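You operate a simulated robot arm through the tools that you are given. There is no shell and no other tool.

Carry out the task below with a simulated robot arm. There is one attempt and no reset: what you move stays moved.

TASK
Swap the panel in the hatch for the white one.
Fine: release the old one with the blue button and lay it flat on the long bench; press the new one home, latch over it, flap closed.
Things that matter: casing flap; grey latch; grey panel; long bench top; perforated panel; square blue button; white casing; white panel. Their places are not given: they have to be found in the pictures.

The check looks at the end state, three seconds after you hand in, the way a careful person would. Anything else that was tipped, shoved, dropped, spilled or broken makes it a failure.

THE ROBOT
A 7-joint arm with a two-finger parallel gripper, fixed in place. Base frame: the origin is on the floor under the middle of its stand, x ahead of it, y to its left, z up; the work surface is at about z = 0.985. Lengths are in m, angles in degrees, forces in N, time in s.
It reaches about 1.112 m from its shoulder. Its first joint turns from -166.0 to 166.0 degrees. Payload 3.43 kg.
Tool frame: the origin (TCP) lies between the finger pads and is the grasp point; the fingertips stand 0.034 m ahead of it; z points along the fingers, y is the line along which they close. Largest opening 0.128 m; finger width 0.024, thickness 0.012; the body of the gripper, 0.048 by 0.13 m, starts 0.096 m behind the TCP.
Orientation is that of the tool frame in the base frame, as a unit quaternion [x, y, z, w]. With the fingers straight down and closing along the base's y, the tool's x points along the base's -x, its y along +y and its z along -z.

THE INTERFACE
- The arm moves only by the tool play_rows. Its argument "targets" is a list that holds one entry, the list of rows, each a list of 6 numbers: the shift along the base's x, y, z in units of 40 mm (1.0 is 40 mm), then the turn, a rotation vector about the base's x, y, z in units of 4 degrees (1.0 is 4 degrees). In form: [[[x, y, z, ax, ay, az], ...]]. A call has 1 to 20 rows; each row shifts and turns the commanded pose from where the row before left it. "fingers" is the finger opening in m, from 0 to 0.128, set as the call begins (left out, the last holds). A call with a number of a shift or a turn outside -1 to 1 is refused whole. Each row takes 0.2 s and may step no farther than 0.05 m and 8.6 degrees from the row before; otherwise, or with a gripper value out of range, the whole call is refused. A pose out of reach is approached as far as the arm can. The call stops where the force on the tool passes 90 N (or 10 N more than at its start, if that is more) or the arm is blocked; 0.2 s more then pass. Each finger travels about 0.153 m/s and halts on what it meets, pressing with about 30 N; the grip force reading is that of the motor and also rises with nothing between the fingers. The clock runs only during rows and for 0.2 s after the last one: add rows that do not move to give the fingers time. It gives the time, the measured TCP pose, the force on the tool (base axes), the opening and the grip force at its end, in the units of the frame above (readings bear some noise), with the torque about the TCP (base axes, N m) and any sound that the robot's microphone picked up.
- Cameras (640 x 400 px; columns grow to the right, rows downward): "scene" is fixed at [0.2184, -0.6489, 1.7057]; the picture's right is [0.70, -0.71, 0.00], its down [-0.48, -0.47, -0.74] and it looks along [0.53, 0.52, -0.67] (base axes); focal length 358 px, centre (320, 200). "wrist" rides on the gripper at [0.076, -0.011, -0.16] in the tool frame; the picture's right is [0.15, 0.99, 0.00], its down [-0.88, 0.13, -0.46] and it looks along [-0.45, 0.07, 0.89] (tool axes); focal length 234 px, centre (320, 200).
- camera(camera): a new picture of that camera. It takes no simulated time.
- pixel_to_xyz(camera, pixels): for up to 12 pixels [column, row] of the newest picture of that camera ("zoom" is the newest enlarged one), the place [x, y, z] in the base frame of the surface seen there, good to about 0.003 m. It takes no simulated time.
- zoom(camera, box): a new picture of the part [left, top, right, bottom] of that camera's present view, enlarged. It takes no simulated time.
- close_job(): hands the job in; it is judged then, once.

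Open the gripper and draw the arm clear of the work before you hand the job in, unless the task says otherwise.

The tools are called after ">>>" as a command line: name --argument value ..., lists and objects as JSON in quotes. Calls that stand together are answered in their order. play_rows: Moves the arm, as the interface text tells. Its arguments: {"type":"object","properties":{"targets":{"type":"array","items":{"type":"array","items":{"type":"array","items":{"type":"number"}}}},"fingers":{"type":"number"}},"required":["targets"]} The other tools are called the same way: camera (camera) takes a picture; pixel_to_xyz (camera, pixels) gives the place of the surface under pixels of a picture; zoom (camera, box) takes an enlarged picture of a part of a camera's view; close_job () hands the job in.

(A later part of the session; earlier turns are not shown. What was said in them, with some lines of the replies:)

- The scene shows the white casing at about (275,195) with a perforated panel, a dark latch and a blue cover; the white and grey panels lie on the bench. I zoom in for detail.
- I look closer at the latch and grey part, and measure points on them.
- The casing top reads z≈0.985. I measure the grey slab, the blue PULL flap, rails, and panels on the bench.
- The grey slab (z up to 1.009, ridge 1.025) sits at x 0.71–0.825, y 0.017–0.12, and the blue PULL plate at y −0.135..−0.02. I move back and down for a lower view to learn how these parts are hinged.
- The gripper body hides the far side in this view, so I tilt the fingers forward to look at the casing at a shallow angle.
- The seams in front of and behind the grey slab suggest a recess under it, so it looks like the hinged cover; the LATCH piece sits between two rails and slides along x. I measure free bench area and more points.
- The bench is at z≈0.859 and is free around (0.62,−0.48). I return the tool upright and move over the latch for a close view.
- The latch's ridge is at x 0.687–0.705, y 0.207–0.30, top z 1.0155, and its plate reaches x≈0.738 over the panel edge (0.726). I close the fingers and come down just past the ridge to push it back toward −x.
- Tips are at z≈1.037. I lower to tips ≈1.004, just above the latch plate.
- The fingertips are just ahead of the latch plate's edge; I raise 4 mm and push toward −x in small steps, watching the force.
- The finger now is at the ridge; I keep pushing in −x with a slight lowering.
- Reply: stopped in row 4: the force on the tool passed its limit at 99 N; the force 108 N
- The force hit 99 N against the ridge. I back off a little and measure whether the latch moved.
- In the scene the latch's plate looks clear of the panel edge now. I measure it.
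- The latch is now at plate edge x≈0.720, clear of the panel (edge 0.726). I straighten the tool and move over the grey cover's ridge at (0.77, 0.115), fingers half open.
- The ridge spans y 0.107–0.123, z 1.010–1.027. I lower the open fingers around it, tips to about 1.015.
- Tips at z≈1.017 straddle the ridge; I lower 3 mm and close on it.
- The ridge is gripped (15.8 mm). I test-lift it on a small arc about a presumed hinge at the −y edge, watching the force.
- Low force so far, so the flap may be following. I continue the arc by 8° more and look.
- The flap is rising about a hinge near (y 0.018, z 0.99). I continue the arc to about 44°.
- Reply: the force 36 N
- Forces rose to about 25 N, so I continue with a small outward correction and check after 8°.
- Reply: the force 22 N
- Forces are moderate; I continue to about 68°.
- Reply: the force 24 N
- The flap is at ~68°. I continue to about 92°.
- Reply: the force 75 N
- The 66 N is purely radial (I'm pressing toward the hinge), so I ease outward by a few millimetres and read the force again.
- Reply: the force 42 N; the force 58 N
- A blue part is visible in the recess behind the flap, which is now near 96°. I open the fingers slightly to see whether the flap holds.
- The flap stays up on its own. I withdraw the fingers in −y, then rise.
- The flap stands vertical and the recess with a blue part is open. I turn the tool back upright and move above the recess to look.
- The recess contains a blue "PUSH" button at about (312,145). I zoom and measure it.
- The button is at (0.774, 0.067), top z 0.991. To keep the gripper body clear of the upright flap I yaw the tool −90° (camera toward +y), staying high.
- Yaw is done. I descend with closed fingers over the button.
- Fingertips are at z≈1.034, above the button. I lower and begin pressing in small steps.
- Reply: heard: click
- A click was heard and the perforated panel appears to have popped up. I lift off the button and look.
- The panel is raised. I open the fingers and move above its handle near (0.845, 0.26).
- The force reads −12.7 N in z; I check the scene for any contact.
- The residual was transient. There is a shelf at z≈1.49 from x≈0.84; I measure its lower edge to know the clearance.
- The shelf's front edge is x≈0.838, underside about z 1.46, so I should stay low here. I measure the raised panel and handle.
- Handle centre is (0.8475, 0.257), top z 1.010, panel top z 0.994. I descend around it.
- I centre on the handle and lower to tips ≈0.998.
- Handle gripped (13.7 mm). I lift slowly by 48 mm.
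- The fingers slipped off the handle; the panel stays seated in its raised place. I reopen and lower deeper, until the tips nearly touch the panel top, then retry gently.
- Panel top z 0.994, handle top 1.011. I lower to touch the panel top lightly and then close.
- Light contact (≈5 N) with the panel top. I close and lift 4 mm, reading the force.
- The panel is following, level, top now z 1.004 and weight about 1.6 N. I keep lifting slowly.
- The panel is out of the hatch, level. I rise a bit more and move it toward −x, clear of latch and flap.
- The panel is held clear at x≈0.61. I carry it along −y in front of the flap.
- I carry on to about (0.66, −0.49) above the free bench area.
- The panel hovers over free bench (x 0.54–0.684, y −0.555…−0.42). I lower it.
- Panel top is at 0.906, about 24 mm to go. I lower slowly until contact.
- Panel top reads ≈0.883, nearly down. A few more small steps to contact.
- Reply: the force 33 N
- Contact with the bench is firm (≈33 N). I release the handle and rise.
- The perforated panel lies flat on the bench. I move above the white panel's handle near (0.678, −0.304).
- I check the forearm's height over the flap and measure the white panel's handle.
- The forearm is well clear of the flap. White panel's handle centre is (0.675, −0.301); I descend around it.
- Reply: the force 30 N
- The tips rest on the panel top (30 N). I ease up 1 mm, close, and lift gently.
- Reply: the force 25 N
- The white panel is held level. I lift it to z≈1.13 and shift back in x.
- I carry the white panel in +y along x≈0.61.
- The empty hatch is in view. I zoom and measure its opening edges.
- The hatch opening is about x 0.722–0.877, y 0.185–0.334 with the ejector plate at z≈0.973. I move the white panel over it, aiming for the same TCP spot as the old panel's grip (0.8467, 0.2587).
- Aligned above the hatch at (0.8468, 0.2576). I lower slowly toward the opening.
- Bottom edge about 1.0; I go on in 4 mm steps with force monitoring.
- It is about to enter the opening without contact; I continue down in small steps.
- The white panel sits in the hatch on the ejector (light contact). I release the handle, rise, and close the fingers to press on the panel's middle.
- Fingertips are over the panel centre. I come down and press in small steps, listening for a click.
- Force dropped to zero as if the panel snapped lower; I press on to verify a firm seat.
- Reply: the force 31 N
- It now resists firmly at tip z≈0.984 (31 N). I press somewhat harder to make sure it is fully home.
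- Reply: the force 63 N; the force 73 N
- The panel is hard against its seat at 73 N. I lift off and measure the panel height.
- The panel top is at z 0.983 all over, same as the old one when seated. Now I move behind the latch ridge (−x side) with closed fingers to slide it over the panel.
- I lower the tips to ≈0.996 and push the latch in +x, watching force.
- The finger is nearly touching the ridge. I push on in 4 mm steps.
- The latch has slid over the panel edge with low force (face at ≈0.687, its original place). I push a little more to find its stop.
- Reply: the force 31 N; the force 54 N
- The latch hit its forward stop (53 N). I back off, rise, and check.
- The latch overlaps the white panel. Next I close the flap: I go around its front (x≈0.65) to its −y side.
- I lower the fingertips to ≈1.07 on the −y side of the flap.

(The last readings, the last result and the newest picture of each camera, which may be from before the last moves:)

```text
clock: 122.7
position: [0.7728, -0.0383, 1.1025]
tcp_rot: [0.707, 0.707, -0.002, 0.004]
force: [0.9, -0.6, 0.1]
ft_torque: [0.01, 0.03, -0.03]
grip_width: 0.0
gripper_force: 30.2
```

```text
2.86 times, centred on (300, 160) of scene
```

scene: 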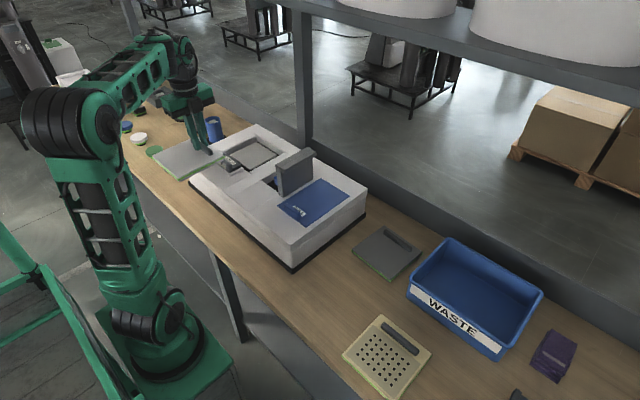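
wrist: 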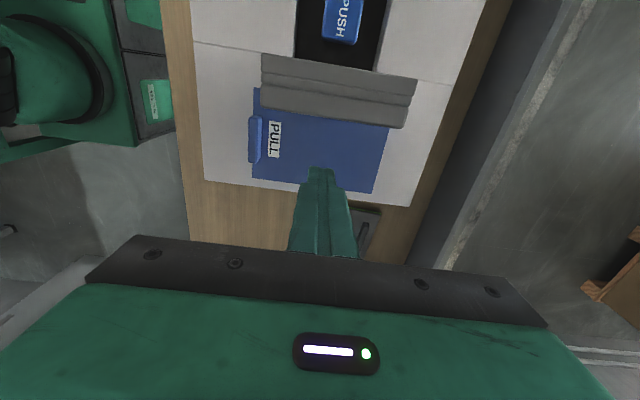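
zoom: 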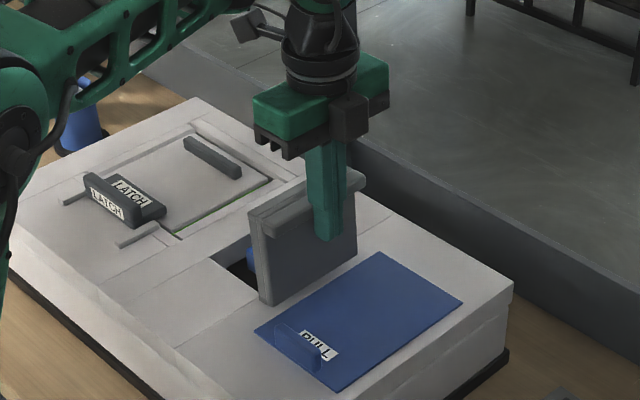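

The finger is at the ridge. I push in +y in small steps.

>>> play_rows --targets '[[[0, 0.15, 0, 0, 0, 0], [0, 0.2, 0, 0, 0, 0], [0, 0.2, 0, 0, 0, 0], [0, 0.2, 0, 0, 0, 0], [0, 0, 0, 0, 0, 0]]]'

>>> zoom --camera "scene" --box '[210, 90, 390, 230]'

>>> camera --camera "wrist"

```text
clock: 123.9
position: [0.7706, -0.0063, 1.1019]
tcp_rot: [0.707, 0.707, -0.002, 0.003]
force: [0.7, -0.7, 0.1]
ft_torque: [0.0, -0.02, 0.01]
grip_width: 0.0001
gripper_force: 29.9
```

```text
2.86 times, centred on (300, 160) of scene
```

zoom: 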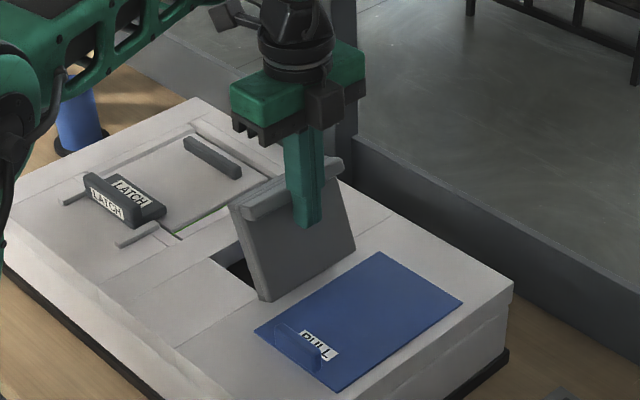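

```text
taken
```

wrist: 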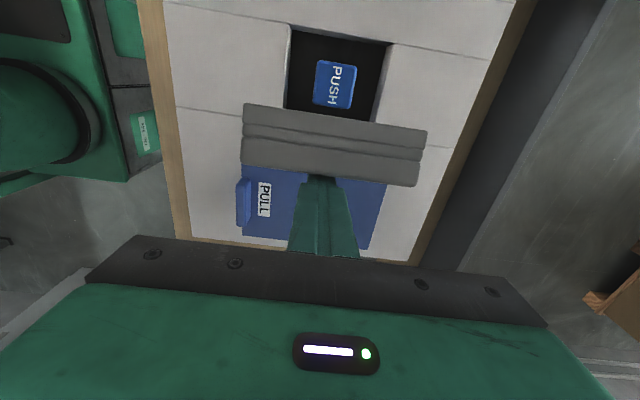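

The flap is turning easily. I continue pushing in +y.

>>> play_rows --targets '[[[0, 0.2, 0, 0, 0, 0], [0, 0.2, 0, 0, 0, 0], [0, 0.2, 0, 0, 0, 0], [0, 0.2, 0, 0, 0, 0], [0, 0.2, 0, 0, 0, 0], [0, 0, 0, 0, 0, 0]]]'

>>> zoom --camera "scene" --box '[210, 90, 390, 230]'

>>> camera --camera "wrist"

```text
clock: 125.3
position: [0.7707, 0.0302, 1.1012]
tcp_rot: [0.707, 0.707, -0.002, 0.003]
force: [0.2, 0.6, 0.4]
ft_torque: [-0.02, 0.01, 0.01]
grip_width: 0.0
gripper_force: 29.6
```

```text
2.86 times, centred on (300, 160) of scene
```

zoom: 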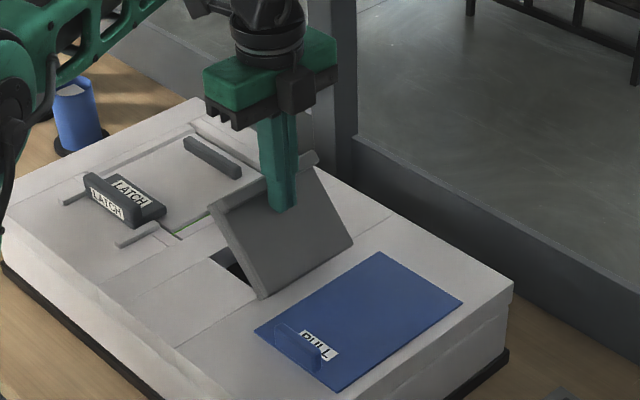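

```text
taken
```

wrist: 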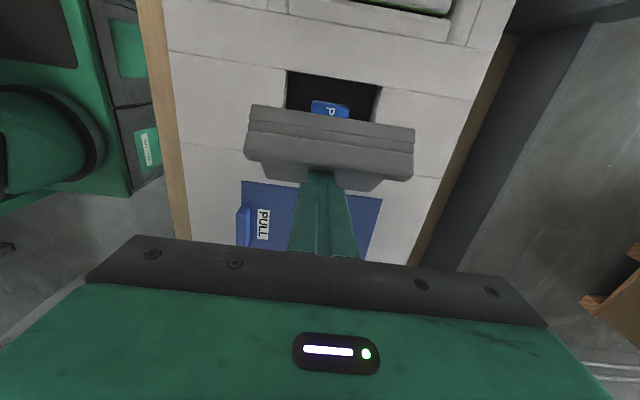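

>>> play_rows --targets '[[[0, 0.2, 0, 0, 0, 0], [0, 0.2, 0, 0, 0, 0], [0, 0.2, 0, 0, 0, 0], [0, 0.2, 0, 0, 0, 0], [0, 0, 0, 0, 0, 0]]]'

>>> zoom --camera "scene" --box '[210, 90, 390, 230]'

>>> camera --camera "wrist"

```text
clock: 126.5
position: [0.7695, 0.0652, 1.1032]
tcp_rot: [0.707, 0.707, -0.001, 0.003]
force: [0.3, -1.6, -0.6]
ft_torque: [-0.1, 0.01, 0.0]
grip_width: 0.0
gripper_force: 29.9
```

```text
2.86 times, centred on (300, 160) of scene
```

zoom: 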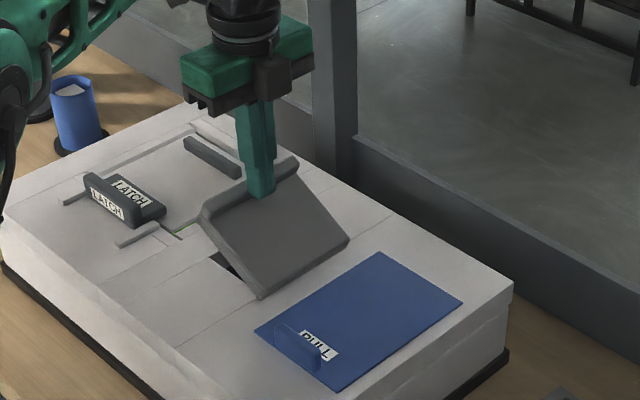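

```text
taken
```

wrist: 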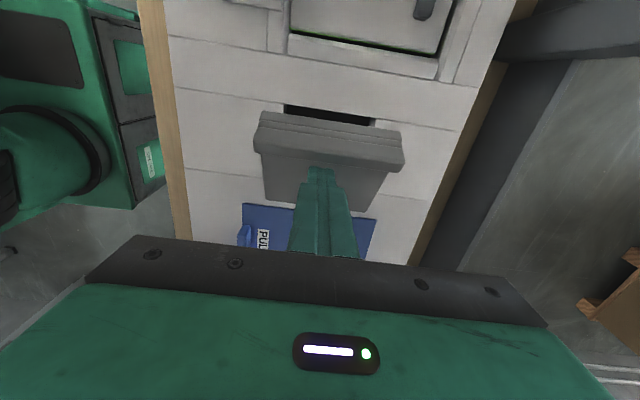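

The flap is at ~35°. Now I press straight down on its flat face, inside the ridge.

>>> play_rows --targets '[[[0, 0, -0.2, 0, 0, 0], [0, 0, -0.2, 0, 0, 0], [0, 0, -0.2, 0, 0, 0], [0, 0.03, -0.2, 0, 0, 0], [0, 0.03, -0.2, 0, 0, 0], [0, 0, 0, 0, 0, 0]]]'

>>> zoom --camera "scene" --box '[210, 90, 390, 230]'

```text
clock: 127.9
position: [0.7695, 0.0677, 1.0613]
tcp_rot: [0.707, 0.707, -0.002, 0.004]
force: [-0.2, -0.4, -0.3]
ft_torque: [-0.01, 0.02, 0.02]
grip_width: 0.0
gripper_force: 30.0
```

```text
2.86 times, centred on (300, 160) of scene
```

zoom: 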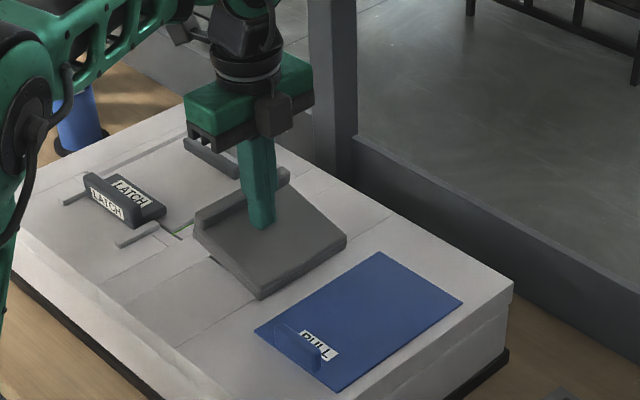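

It closes smoothly. I continue down until the flap seats.

>>> play_rows --targets '[[[0, 0.03, -0.15, 0, 0, 0], [0, 0, -0.15, 0, 0, 0], [0, 0, -0.1, 0, 0, 0], [0, 0, 0, 0, 0, 0]]]'

>>> play_rows --targets '[[[0, 0, -0.08, 0, 0, 0], [0, 0, 0, 0, 0, 0]]]'

>>> zoom --camera "scene" --box '[210, 90, 390, 230]'

```text
clock: 128.9
position: [0.7692, 0.0678, 1.0471]
tcp_rot: [0.707, 0.707, -0.002, 0.002]
force: [0.1, -0.3, 0.0]
ft_torque: [0.0, -0.04, -0.04]
grip_width: 0.0001
gripper_force: 29.6
```

```text
clock: 129.5
position: [0.7704, 0.0671, 1.0436]
tcp_rot: [0.708, 0.707, 0.0, 0.003]
force: [0.8, 0.5, 16.7]
ft_torque: [0.18, 0.01, -0.17]
grip_width: 0.0002
gripper_force: 29.8
```

```text
2.86 times, centred on (300, 160) of scene
```

zoom: 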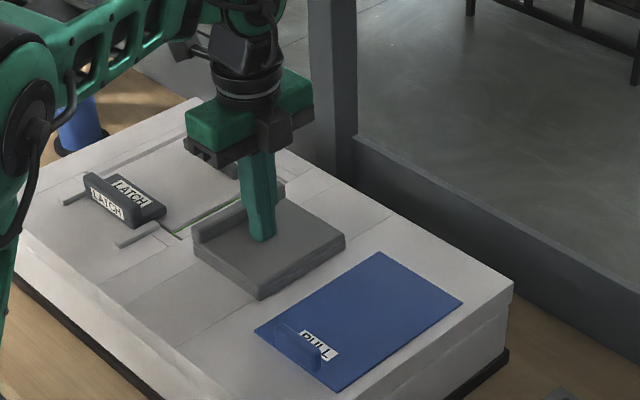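

The flap is seated (face z≈1.0096, same as at the start). I lift off, move up and back, and inspect everything.

>>> play_rows --targets '[[[0, 0, 0.4, 0, 0, 0], [0, 0, 0.8, 0, 0, 0], [-0.2, 0, 0.9, 0, 0, 0], [-0.6, 0, 0.7, 0, 0, 0], [-0.7, 0, 0.5, 0, 0, 0], [-0.8, 0, 0.4, 0, 0, 0], [-0.8, 0, 0, 0, 0, 0], [-0.6, 0, 0, 0, 0, 0], [0, 0, 0, 0, 0, 0]]]' --fingers 0.06

>>> camera --camera "scene"

>>> zoom --camera "scene" --box '[180, 110, 340, 210]'

>>> camera --camera "wrist"

```text
clock: 131.5
position: [0.6276, 0.0714, 1.1948]
tcp_rot: [0.699, 0.715, 0.001, 0.002]
force: [0.1, 0.1, -0.1]
ft_torque: [0.0, 0.04, 0.04]
grip_width: 0.06
gripper_force: 0.0
```

```text
taken
```

scene: 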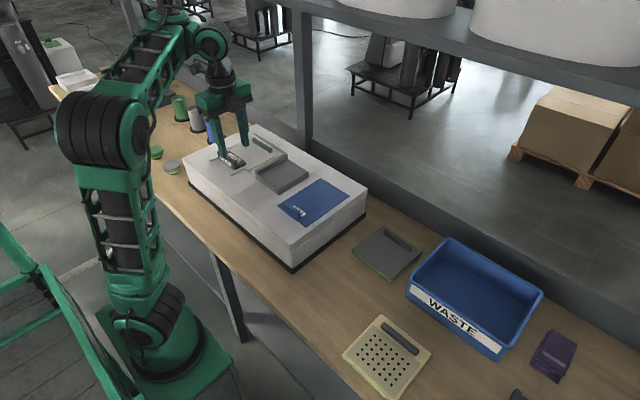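

```text
4.00 times, centred on (260, 160) of scene
```

zoom: 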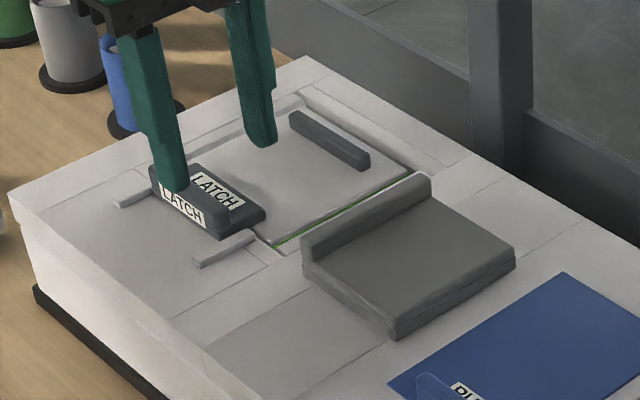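

```text
taken
```

wrist: 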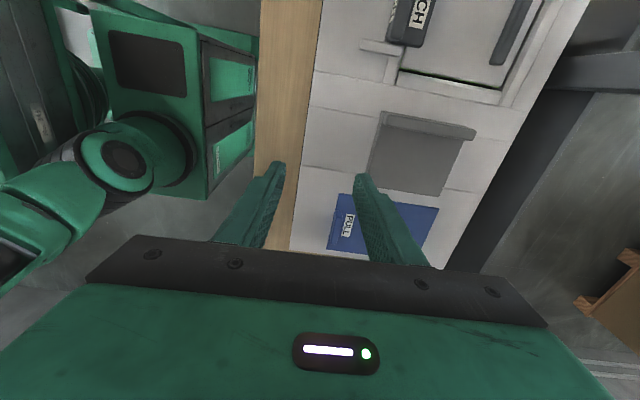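

The flap looks closed and the latch over the panel. I move the arm further up and back, then measure the final state.

>>> play_rows --targets '[[[-0.4, 0, 0.7, 0, 0, 0], [-0.5, 0, 0.7, 0, 0, 0], [-0.5, 0, 0.7, 0, 0, 0], [-0.5, 0, 0.6, 0, 0, 0], [-0.4, 0, 0.4, 0, 0, 0], [0, 0, 0, 0, 0, 0]]]'

>>> camera --camera "scene"

>>> camera --camera "wrist"

>>> zoom --camera "scene" --box '[190, 110, 330, 200]'

```text
clock: 132.9
position: [0.5291, 0.0671, 1.3163]
tcp_rot: [0.707, 0.707, 0.0, 0.003]
force: [0.1, -0.2, -1.0]
ft_torque: [-0.04, 0.02, -0.01]
grip_width: 0.0598
gripper_force: 0.1
```

```text
taken
```

scene: 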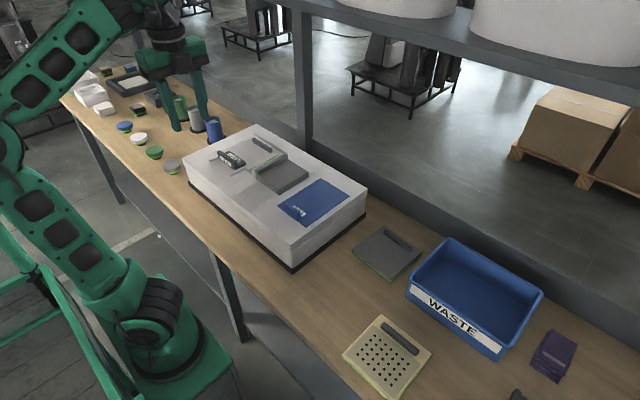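

```text
taken
```

wrist: 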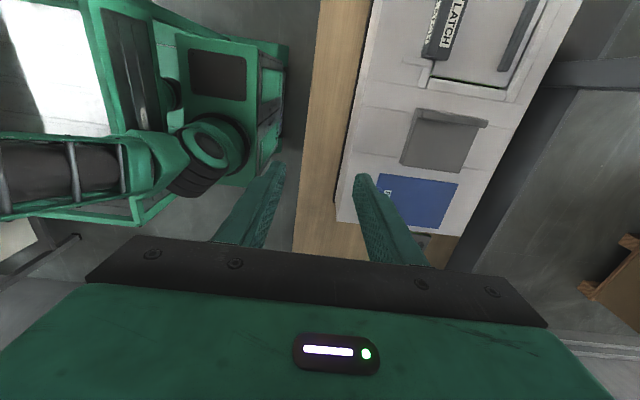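

```text
4.44 times, centred on (260, 155) of scene
```

zoom: 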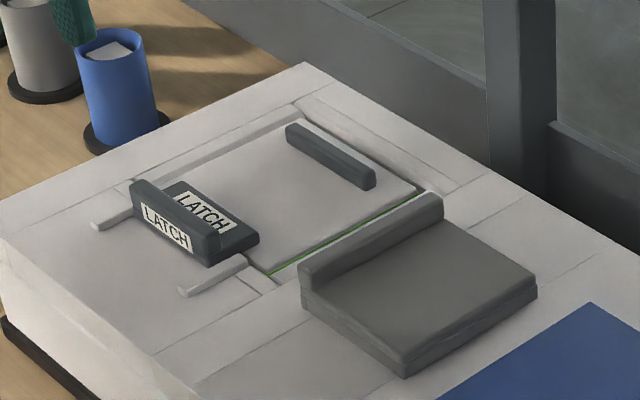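

All parts look in place; I verify heights of the panel, latch, flap and the old panel, and that it is flat.

>>> pixel_to_xyz --camera "zoom" --pixels '[[420, 270], [350, 310], [480, 300], [370, 240], [430, 200], [270, 170], [370, 220], [300, 220], [230, 240], [205, 210], [330, 155], [405, 360]]'

>>> pixel_to_xyz --camera "scene" --pixels '[[382, 322], [425, 350], [350, 352], [390, 388], [388, 355], [402, 338], [385, 250], [370, 262], [415, 252], [325, 205]]'

>>> zoom --camera "scene" --box '[320, 220, 600, 400]'

```text
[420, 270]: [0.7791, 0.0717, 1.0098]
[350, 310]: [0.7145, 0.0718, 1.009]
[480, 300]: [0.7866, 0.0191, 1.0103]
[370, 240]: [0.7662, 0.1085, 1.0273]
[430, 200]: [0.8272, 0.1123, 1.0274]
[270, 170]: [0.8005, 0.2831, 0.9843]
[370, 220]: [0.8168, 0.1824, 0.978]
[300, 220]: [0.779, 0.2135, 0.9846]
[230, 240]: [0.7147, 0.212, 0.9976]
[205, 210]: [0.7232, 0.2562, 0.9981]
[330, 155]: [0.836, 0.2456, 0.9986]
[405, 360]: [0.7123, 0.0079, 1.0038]
```

```text
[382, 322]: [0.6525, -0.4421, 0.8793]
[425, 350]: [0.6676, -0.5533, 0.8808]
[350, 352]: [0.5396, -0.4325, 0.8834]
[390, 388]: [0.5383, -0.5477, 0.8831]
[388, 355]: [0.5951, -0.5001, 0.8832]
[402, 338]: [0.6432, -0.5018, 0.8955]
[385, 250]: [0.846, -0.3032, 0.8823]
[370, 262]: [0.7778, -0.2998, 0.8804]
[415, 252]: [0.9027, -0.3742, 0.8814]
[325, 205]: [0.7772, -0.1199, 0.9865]
```

```text
2.22 times, centred on (460, 310) of scene
```

zoom: 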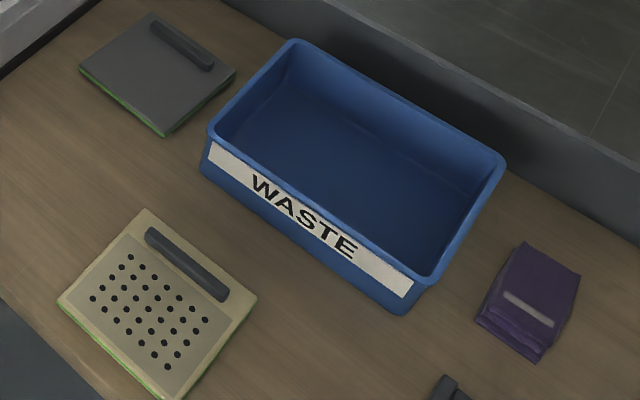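

Everything checks: white panel flush (z≈0.984), latch plate over its edge, flap at its original height, old panel flat on the bench, other objects unmoved. I open the gripper fully before handing in.

>>> play_rows --targets '[[[0, 0, 0, 0, 0, 0], [0, 0, 0, 0, 0, 0], [0, 0, 0, 0, 0, 0]]]' --fingers 0.128

>>> zoom --camera "scene" --box '[190, 110, 330, 200]'

```text
clock: 133.7
position: [0.5307, 0.0662, 1.3167]
tcp_rot: [0.708, 0.706, 0.0, 0.003]
force: [0.8, 0.3, 0.0]
ft_torque: [-0.01, -0.03, 0.0]
grip_width: 0.1281
gripper_force: 0.1
```

```text
4.44 times, centred on (260, 155) of scene
```

zoom: 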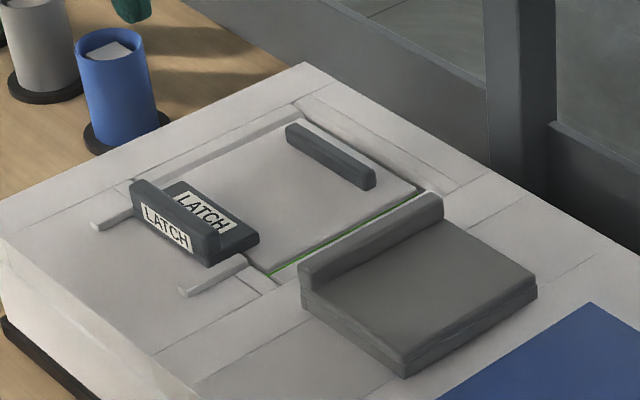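

The gripper is open, the arm is clear, and the state is stable in the picture. I hand the job in.

>>> close_job

```text
The job is handed in.
```

The white panel is now in the hatch and pressed home, with the latch over its edge and the flap closed. I've handed the job in; no result has come back yet.

- **Old panel:** I slid the latch back, lifted the grey casing flap and pressed the square blue button, which clicked. The perforated panel popped up, and it now lies flat on the long bench between the grey panel and the front edge.
- **New panel:** The white panel sits level at the height the old one had (about z 0.984). I pressed it to 73 N and it did not move further. I heard no click as it seated.
- **Latch and flap:** The latch is at its forward stop, with its plate over the panel edge. The flap is back at its starting height.
- **Slips on the way:** My first grip on the perforated panel's handle slipped off. The panel stayed in place, and the second grip held.
- **Everything else:** The grey panel measured where it was before. The waste bin and the other nearby items look unmoved in the last pictures, and I left the blue "PULL" plate alone. The arm is raised clear with the gripper fully open.
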